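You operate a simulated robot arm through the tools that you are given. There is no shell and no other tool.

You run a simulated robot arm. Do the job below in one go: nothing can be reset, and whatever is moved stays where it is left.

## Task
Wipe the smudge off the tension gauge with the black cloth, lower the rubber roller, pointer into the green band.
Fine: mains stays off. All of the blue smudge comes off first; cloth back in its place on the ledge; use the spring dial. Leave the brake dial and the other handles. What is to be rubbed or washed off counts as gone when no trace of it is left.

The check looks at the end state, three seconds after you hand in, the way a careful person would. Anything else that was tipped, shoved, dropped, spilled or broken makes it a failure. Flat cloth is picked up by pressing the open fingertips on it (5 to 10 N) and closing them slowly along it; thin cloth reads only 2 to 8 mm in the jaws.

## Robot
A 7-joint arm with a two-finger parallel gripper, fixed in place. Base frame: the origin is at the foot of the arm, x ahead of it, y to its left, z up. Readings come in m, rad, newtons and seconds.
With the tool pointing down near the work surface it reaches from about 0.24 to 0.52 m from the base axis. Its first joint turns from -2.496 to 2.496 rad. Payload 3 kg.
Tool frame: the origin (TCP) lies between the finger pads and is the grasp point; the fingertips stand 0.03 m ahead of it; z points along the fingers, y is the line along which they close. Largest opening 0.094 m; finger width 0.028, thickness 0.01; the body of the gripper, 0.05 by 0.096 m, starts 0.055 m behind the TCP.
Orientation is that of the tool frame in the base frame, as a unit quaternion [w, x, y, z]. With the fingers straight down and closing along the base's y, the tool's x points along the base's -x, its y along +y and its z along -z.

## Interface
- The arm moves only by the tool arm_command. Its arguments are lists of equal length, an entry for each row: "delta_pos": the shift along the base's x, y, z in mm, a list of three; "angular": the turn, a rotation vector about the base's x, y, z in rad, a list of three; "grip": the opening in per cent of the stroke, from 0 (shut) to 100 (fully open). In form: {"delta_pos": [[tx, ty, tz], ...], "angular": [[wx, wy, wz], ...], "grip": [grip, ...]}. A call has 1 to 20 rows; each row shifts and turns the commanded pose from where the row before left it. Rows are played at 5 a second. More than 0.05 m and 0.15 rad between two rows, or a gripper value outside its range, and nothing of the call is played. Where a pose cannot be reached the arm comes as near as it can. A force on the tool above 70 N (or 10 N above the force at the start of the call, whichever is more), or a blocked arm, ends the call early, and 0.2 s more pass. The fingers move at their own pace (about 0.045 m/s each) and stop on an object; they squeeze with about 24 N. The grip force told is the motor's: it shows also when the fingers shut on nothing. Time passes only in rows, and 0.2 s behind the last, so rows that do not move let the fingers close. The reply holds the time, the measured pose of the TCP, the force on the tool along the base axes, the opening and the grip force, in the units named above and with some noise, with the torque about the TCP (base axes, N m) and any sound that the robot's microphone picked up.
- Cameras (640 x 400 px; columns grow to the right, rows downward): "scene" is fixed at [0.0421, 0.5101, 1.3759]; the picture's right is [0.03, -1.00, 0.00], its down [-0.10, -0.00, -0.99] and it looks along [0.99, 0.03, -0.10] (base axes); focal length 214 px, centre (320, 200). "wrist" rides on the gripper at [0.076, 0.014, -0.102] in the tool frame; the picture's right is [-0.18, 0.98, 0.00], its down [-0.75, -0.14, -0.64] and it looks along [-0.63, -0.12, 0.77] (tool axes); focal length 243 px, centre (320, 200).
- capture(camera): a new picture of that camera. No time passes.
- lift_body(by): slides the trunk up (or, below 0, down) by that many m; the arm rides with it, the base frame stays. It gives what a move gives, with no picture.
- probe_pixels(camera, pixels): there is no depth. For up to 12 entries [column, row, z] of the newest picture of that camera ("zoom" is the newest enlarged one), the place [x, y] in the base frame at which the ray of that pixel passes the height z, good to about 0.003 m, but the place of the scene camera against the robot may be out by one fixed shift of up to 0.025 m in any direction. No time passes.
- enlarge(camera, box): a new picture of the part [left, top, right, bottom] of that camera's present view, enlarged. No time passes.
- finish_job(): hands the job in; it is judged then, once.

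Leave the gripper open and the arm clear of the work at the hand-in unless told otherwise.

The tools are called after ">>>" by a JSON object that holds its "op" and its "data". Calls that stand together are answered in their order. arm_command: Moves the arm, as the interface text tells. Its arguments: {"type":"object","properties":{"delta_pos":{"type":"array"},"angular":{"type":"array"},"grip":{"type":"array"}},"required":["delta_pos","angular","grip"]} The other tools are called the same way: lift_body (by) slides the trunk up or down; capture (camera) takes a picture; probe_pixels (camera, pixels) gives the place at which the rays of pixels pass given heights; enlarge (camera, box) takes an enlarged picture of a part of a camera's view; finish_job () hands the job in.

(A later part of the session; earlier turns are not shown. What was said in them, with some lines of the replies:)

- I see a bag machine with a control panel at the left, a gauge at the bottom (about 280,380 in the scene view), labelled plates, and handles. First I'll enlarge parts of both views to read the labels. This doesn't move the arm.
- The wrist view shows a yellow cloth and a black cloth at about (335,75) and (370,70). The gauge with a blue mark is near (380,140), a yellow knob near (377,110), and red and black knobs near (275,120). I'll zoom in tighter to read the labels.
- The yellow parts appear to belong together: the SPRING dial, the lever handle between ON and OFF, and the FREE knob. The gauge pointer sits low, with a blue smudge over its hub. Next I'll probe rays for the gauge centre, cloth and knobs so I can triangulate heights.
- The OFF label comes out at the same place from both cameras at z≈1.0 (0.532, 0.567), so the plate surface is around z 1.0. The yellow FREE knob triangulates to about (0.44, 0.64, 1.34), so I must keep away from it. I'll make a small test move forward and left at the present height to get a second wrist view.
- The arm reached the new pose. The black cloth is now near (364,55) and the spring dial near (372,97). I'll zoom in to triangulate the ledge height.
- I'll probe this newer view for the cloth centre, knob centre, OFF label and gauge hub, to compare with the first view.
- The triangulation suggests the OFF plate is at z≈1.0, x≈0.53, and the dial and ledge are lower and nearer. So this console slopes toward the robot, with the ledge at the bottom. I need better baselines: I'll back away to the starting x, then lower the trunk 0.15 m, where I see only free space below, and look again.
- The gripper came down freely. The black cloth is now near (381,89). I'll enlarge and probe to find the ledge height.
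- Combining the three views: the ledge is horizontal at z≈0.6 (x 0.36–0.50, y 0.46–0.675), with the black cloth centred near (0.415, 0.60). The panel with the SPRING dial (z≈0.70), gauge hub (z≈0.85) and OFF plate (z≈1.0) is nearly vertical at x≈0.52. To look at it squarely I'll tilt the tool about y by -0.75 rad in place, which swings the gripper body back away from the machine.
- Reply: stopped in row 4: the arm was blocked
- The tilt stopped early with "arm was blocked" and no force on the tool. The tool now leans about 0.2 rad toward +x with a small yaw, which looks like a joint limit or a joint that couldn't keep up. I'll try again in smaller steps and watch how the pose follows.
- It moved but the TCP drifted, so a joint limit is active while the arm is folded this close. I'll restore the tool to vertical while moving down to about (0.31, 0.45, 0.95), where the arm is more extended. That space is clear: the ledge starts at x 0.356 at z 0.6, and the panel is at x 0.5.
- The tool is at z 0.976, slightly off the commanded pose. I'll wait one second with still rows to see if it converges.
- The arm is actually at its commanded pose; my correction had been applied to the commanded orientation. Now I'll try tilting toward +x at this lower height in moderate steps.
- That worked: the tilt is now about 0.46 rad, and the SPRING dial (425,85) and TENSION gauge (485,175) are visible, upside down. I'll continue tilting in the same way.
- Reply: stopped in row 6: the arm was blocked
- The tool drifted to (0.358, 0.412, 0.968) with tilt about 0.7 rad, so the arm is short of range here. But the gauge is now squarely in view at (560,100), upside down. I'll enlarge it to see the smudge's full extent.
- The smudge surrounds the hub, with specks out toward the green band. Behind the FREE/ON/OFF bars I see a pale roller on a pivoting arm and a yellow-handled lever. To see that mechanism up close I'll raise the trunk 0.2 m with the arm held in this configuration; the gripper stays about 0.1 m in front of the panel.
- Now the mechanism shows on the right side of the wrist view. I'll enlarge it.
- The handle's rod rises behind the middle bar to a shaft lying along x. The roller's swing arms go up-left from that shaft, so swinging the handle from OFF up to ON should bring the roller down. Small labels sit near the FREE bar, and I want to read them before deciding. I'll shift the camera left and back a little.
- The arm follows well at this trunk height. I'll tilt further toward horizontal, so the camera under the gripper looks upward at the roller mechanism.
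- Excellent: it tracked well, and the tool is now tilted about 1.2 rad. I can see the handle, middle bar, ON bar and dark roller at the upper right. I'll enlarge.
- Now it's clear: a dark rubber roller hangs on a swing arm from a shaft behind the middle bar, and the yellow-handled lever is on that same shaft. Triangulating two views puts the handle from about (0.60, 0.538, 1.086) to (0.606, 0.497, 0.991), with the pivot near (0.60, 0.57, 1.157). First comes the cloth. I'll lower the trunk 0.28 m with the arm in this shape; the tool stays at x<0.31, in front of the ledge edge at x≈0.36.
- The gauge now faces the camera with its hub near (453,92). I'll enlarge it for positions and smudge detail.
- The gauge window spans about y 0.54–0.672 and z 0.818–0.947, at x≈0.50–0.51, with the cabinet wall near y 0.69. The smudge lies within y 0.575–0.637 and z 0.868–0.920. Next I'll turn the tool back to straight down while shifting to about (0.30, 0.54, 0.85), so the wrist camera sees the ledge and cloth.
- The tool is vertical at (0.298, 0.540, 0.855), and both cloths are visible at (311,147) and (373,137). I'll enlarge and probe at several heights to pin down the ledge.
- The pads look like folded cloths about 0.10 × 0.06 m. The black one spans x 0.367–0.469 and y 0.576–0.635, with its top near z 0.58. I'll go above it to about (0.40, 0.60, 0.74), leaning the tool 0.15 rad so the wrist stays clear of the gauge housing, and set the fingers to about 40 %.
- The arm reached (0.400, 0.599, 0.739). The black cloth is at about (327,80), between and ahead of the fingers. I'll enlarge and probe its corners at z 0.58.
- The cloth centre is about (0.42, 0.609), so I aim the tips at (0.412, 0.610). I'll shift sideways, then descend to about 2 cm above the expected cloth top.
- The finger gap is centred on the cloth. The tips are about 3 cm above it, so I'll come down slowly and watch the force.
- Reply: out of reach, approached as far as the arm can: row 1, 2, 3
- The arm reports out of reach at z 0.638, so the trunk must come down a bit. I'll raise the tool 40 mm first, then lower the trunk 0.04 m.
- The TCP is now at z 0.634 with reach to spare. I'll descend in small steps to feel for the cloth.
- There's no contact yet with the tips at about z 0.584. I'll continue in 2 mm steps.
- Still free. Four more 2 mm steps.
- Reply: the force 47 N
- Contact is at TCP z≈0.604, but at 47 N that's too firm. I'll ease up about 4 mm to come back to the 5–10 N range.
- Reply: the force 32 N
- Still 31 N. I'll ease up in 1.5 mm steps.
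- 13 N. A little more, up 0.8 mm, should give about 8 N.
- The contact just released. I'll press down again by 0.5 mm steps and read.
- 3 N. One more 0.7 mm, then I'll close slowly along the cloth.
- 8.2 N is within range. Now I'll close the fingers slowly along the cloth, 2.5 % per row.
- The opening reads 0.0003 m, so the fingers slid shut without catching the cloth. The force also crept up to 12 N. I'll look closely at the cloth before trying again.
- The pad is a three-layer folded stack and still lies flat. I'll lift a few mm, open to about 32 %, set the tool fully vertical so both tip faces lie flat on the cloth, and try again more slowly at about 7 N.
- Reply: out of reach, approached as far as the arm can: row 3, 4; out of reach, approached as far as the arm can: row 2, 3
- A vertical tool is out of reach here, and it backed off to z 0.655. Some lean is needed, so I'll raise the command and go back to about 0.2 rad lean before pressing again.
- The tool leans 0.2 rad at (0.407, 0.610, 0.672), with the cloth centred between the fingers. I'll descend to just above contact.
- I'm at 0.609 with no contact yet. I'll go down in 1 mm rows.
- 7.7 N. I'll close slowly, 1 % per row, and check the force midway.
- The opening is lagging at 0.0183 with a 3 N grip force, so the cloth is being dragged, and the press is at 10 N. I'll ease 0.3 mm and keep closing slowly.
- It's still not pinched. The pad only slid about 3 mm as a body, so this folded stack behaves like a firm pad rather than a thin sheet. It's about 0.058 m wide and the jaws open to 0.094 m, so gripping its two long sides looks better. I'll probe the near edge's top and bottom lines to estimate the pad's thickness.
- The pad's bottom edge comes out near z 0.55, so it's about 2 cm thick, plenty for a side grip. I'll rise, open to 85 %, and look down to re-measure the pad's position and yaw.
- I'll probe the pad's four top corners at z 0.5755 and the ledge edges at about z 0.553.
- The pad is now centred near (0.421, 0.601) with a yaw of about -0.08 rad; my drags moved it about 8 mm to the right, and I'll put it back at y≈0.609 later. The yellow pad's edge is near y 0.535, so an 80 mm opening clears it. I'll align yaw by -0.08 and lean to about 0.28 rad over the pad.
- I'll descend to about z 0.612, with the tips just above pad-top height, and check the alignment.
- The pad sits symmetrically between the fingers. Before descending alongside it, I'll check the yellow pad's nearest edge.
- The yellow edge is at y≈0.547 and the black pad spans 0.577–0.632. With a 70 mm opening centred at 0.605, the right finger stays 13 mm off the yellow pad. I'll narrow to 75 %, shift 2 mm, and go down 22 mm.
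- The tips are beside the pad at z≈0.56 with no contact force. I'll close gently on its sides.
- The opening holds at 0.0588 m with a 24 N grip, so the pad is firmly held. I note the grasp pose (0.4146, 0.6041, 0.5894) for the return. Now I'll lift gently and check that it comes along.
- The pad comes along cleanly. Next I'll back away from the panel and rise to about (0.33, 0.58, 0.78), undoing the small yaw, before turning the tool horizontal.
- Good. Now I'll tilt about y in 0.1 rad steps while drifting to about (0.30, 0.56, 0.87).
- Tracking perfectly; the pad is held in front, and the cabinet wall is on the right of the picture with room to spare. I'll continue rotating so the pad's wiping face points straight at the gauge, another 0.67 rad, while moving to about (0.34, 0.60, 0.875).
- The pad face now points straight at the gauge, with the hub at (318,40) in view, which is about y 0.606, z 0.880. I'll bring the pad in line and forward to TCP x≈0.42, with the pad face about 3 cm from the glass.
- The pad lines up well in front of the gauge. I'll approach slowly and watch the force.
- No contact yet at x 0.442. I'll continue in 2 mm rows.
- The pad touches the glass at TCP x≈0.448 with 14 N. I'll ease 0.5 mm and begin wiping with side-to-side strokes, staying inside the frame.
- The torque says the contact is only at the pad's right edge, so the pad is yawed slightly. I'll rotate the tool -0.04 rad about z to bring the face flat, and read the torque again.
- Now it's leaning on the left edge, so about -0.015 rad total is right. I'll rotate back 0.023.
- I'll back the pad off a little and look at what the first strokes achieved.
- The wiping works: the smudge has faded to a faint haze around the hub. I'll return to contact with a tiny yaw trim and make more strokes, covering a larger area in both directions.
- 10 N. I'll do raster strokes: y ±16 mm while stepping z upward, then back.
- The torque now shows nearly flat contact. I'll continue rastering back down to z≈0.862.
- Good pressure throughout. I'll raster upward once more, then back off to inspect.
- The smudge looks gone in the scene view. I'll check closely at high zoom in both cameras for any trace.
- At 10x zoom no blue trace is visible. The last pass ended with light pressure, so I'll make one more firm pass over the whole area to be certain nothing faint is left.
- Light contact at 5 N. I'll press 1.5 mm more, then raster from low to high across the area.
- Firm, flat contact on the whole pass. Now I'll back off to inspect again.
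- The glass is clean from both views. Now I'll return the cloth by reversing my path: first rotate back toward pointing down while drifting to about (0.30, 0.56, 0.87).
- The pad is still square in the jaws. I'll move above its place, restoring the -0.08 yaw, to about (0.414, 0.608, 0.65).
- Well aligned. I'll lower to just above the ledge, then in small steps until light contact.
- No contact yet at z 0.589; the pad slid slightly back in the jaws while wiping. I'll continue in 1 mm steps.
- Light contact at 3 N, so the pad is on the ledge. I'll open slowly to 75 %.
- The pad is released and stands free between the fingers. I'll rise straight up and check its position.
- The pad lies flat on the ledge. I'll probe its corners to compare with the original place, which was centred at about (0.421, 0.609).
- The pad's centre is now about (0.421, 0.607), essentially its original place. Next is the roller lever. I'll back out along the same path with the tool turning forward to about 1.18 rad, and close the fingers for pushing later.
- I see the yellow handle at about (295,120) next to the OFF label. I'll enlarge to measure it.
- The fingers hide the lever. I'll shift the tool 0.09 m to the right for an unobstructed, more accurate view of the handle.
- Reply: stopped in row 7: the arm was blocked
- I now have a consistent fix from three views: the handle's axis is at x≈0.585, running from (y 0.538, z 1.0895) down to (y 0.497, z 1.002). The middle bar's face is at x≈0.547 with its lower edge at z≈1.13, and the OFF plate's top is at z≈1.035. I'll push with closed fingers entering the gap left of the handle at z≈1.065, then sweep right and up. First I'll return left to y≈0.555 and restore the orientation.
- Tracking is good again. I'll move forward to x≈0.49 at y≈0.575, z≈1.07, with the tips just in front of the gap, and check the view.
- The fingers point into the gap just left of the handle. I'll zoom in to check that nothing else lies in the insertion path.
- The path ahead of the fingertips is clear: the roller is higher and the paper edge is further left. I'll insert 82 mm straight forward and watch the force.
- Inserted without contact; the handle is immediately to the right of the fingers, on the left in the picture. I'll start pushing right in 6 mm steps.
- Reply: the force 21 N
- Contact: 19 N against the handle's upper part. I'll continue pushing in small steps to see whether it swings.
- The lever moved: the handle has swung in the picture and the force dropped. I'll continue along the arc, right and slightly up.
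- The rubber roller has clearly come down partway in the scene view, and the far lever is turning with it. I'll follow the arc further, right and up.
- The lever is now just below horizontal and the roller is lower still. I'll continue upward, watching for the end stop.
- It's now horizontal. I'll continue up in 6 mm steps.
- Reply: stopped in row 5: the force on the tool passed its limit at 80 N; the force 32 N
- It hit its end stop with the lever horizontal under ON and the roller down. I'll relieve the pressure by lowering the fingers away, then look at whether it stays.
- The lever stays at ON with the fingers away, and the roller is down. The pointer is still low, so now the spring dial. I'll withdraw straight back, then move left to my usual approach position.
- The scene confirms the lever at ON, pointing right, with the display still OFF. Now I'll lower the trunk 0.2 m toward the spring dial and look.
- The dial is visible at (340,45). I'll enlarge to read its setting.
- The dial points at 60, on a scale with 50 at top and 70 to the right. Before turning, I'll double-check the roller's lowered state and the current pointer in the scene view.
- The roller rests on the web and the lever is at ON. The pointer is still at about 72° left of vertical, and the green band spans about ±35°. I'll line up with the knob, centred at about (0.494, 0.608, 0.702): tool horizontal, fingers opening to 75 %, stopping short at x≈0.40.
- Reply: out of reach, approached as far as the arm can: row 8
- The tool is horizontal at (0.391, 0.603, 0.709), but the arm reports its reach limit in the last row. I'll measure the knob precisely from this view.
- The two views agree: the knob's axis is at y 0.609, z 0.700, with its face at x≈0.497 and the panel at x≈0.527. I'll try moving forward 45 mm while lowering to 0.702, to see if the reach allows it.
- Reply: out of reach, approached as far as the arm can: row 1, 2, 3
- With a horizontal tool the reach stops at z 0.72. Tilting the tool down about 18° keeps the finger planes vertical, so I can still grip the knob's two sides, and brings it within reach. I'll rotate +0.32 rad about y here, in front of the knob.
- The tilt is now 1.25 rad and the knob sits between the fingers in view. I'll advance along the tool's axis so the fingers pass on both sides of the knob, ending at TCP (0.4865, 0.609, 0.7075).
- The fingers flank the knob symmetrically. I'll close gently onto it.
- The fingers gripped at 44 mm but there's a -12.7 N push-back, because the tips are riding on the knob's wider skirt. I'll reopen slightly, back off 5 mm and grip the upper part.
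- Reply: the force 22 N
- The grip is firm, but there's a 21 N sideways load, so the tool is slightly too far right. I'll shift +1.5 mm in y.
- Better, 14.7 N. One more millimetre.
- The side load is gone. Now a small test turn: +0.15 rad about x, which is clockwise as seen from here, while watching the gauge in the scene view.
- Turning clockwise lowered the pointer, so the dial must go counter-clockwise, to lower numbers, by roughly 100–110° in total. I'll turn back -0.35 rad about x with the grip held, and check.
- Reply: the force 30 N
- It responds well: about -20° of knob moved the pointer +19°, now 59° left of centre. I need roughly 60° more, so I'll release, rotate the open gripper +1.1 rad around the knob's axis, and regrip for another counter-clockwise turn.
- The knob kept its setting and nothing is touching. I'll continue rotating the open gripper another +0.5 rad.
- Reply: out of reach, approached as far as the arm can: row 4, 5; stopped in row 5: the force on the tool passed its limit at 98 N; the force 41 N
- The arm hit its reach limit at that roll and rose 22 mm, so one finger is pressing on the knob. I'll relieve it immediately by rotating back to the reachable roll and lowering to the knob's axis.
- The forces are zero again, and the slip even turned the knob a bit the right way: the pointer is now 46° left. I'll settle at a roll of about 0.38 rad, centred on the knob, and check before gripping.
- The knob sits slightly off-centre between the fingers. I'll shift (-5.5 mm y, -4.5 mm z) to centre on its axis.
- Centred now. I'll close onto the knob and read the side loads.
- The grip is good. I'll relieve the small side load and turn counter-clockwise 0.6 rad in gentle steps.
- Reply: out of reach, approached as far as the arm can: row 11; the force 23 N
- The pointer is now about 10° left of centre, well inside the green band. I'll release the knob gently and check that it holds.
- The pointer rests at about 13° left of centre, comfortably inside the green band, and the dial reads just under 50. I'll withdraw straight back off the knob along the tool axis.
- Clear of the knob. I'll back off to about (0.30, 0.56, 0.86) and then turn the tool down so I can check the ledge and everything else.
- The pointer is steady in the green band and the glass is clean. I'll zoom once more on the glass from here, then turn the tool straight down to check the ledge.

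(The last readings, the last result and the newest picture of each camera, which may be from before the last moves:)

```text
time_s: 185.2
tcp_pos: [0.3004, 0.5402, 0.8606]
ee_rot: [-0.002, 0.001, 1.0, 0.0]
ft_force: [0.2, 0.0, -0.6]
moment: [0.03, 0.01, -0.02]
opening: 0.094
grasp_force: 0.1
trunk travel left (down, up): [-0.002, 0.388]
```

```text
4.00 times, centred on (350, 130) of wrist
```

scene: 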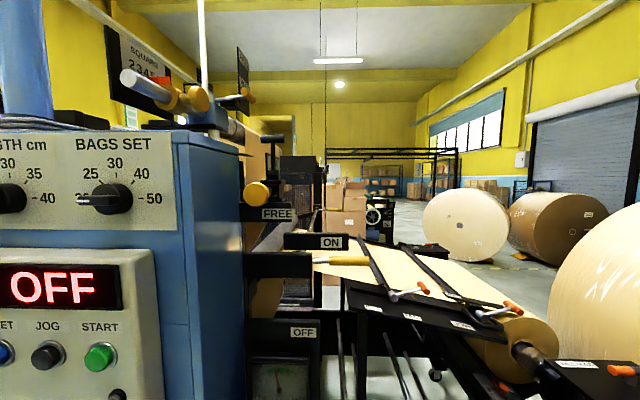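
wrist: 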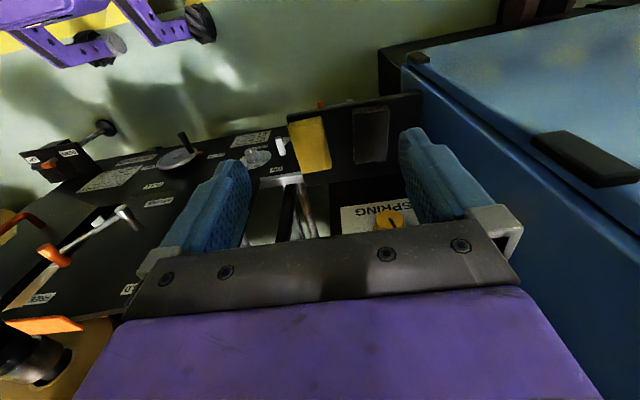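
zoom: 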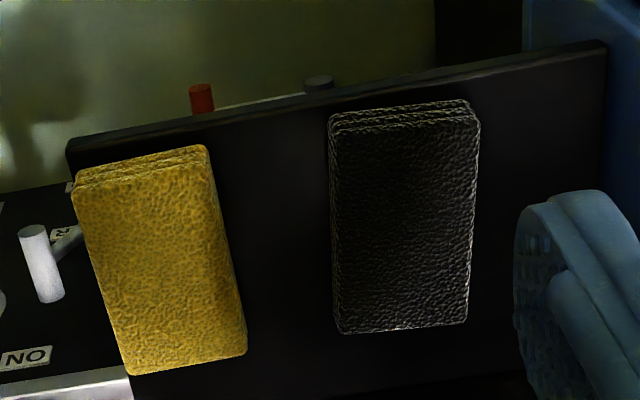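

Compared with my first view from this same pose, both cloths sit where they were, with the black one within about 3–4 mm of its original place. Finally I'll raise the trunk and move the arm clear, with the gripper open.

>>> {"op": "arm_command", "data": {"delta_pos": [[-5, -10, 10], [-5, -10, 10], [-5, -10, 10], [0, -10, 10], [0, 0, 0]], "angular": [[0, 0, 0], [0, 0, 0], [0, 0, 0], [0, 0, 0], [0, 0, 0]], "grip": [100, 100, 100, 100, 100]}}

>>> {"op": "lift_body", "data": {"by": 0.27}}

>>> {"op": "capture", "data": {"camera": "scene"}}

>>> {"op": "enlarge", "data": {"camera": "scene", "box": [235, 170, 375, 400]}}

>>> {"op": "capture", "data": {"camera": "wrist"}}

```text
time_s: 186.4
tcp_pos: [0.285, 0.5003, 0.8996]
ee_rot: [-0.001, 0.001, 1.0, 0.0]
ft_force: [0.6, -0.5, 0.9]
moment: [-0.02, -0.01, -0.02]
opening: 0.0937
grasp_force: 0.1
trunk travel left (down, up): [-0.002, 0.388]
```

```text
time_s: 189.2
tcp_pos: [0.2845, 0.4996, 1.1707]
ee_rot: [-0.002, 0.0, 1.0, -0.001]
ft_force: [0.3, -0.5, -0.4]
moment: [0.0, 0.01, 0.04]
opening: 0.0938
grasp_force: 0.0
trunk travel left (down, up): [-0.272, 0.118]
```

```text
taken
```

scene: 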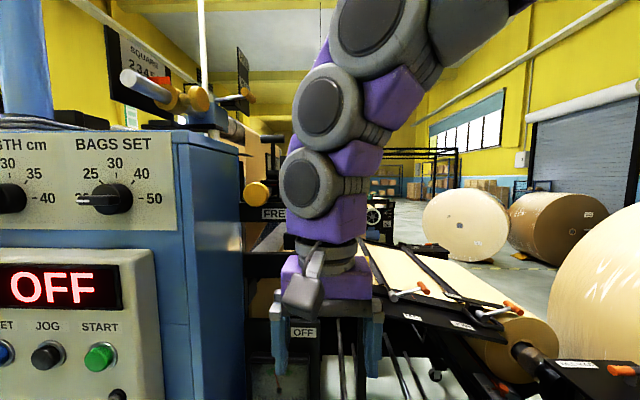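

```text
1.74 times, centred on (305, 285) of scene
```

zoom: 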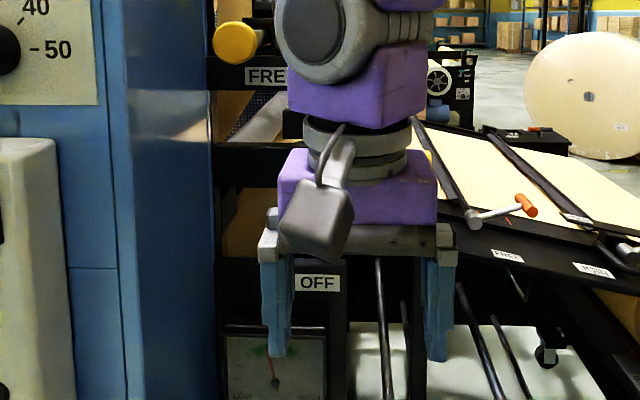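

```text
taken
```

wrist: 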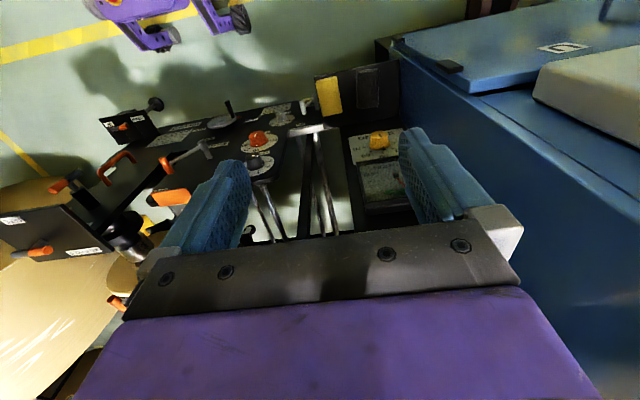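

Everything looks in order. I'll raise the trunk another 0.11 m, near the start pose, and confirm the lever and gauge once more.

>>> {"op": "lift_body", "data": {"by": 0.11}}

>>> {"op": "arm_command", "data": {"delta_pos": [[0, -10, 10], [0, -10, 15], [0, -10, 15], [0, 0, 15], [0, 0, 0]], "angular": [[0, 0, 0], [0, 0, 0], [0, 0, 0], [0, 0, 0], [0, 0, 0]], "grip": [100, 100, 100, 100, 100]}}

>>> {"op": "capture", "data": {"camera": "scene"}}

>>> {"op": "enlarge", "data": {"camera": "scene", "box": [235, 170, 375, 400]}}

>>> {"op": "enlarge", "data": {"camera": "scene", "box": [250, 362, 312, 400]}}

>>> {"op": "enlarge", "data": {"camera": "wrist", "box": [200, 40, 440, 200]}}

```text
time_s: 190.6
tcp_pos: [0.2866, 0.4993, 1.2804]
ee_rot: [-0.001, 0.001, 1.0, -0.001]
ft_force: [0.5, -0.2, -0.6]
moment: [0.01, 0.02, 0.0]
opening: 0.0941
grasp_force: 0.0
trunk travel left (down, up): [-0.382, 0.008]
```

```text
time_s: 191.8
tcp_pos: [0.2852, 0.4708, 1.3348]
ee_rot: [-0.002, 0.001, 1.0, -0.001]
ft_force: [0.3, -0.6, -0.5]
moment: [0.0, -0.01, 0.04]
opening: 0.0941
grasp_force: 0.1
trunk travel left (down, up): [-0.382, 0.008]
```

```text
taken
```

scene: 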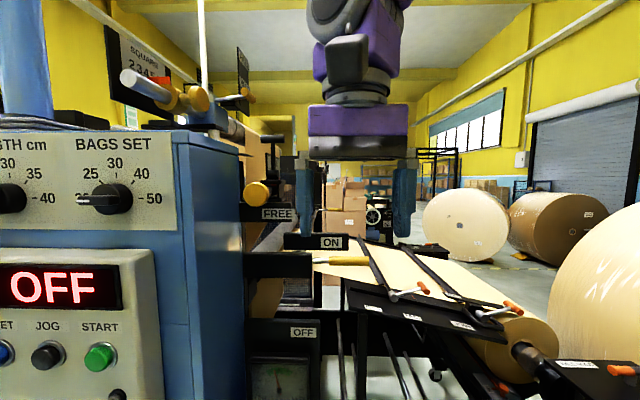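

```text
1.74 times, centred on (305, 285) of scene
```

zoom: 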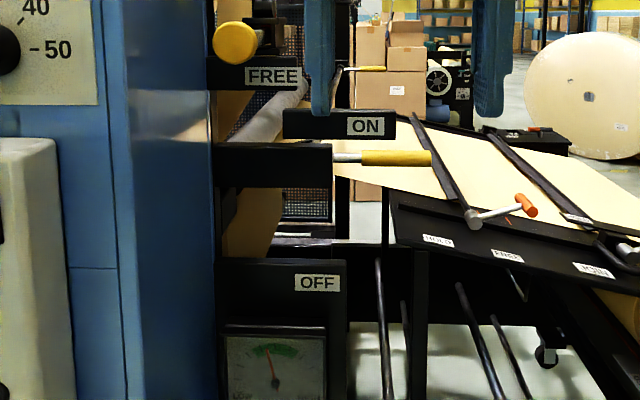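

```text
10.32 times, centred on (281, 381) of scene
```

zoom: 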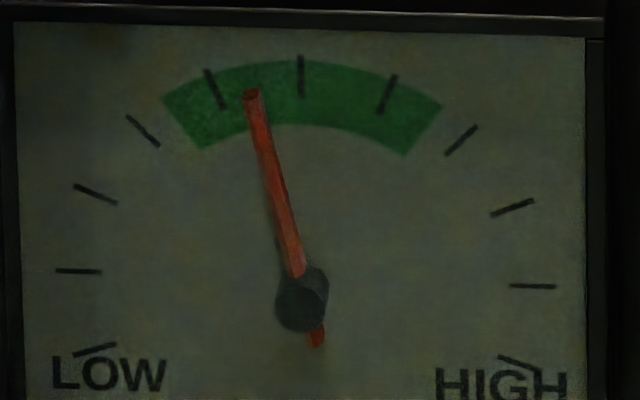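

```text
2.50 times, centred on (320, 120) of wrist
```

zoom: 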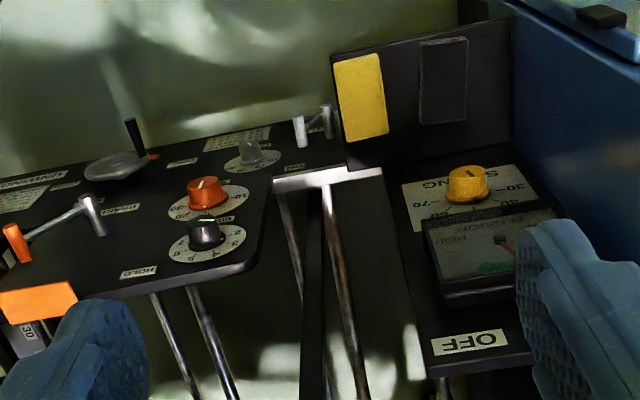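

All the checks hold:
- **Gauge:** the glass is clean and the pointer is steady inside the green band.
- **Roller:** the lever is at ON and the rubber roller is down.
- **Mains:** the display still reads OFF.
- **Cloths:** the black cloth is back on the ledge and the yellow one is untouched.
- **Other controls:** the brake dial and the other handles look as they did at the start.
- **Arm:** it is clear of the work with the gripper open.

I'm handing the job in.

>>> {"op": "finish_job", "data": {}}

```text
The job is handed in.
```

I finished the job and handed it in. The smudge is off the tension gauge, the rubber roller is down, and the pointer sits inside the green band.

- **Gauge:** I wiped it with the black cloth before anything else. Zoomed in on both cameras, I could see no blue left.
- **Roller:** I swung the yellow-handled lever from OFF up to its stop at ON. It stayed there after I let go.
- **Pointer:** I turned the spring dial down from 60 to just under 50. The pointer rests about 13° left of centre, and the green band reaches about 35° either side.
- **Cloth:** The black cloth is flat on the ledge, within about 3–4 mm of where it was. The yellow cloth was not touched.
- **Left alone:** Mains is still off. I did not touch the brake dial or the other handles.

**Heavy contacts:** The tool went past its force limit twice, to about 80 N when the lever reached its stop and about 98 N when a finger caught the spring knob. While getting hold of the cloth I also pressed it onto the ledge at 47 N, against the 5–10 N given. I saw no damage from any of these.

The gripper is open and the arm is clear, near where it started.
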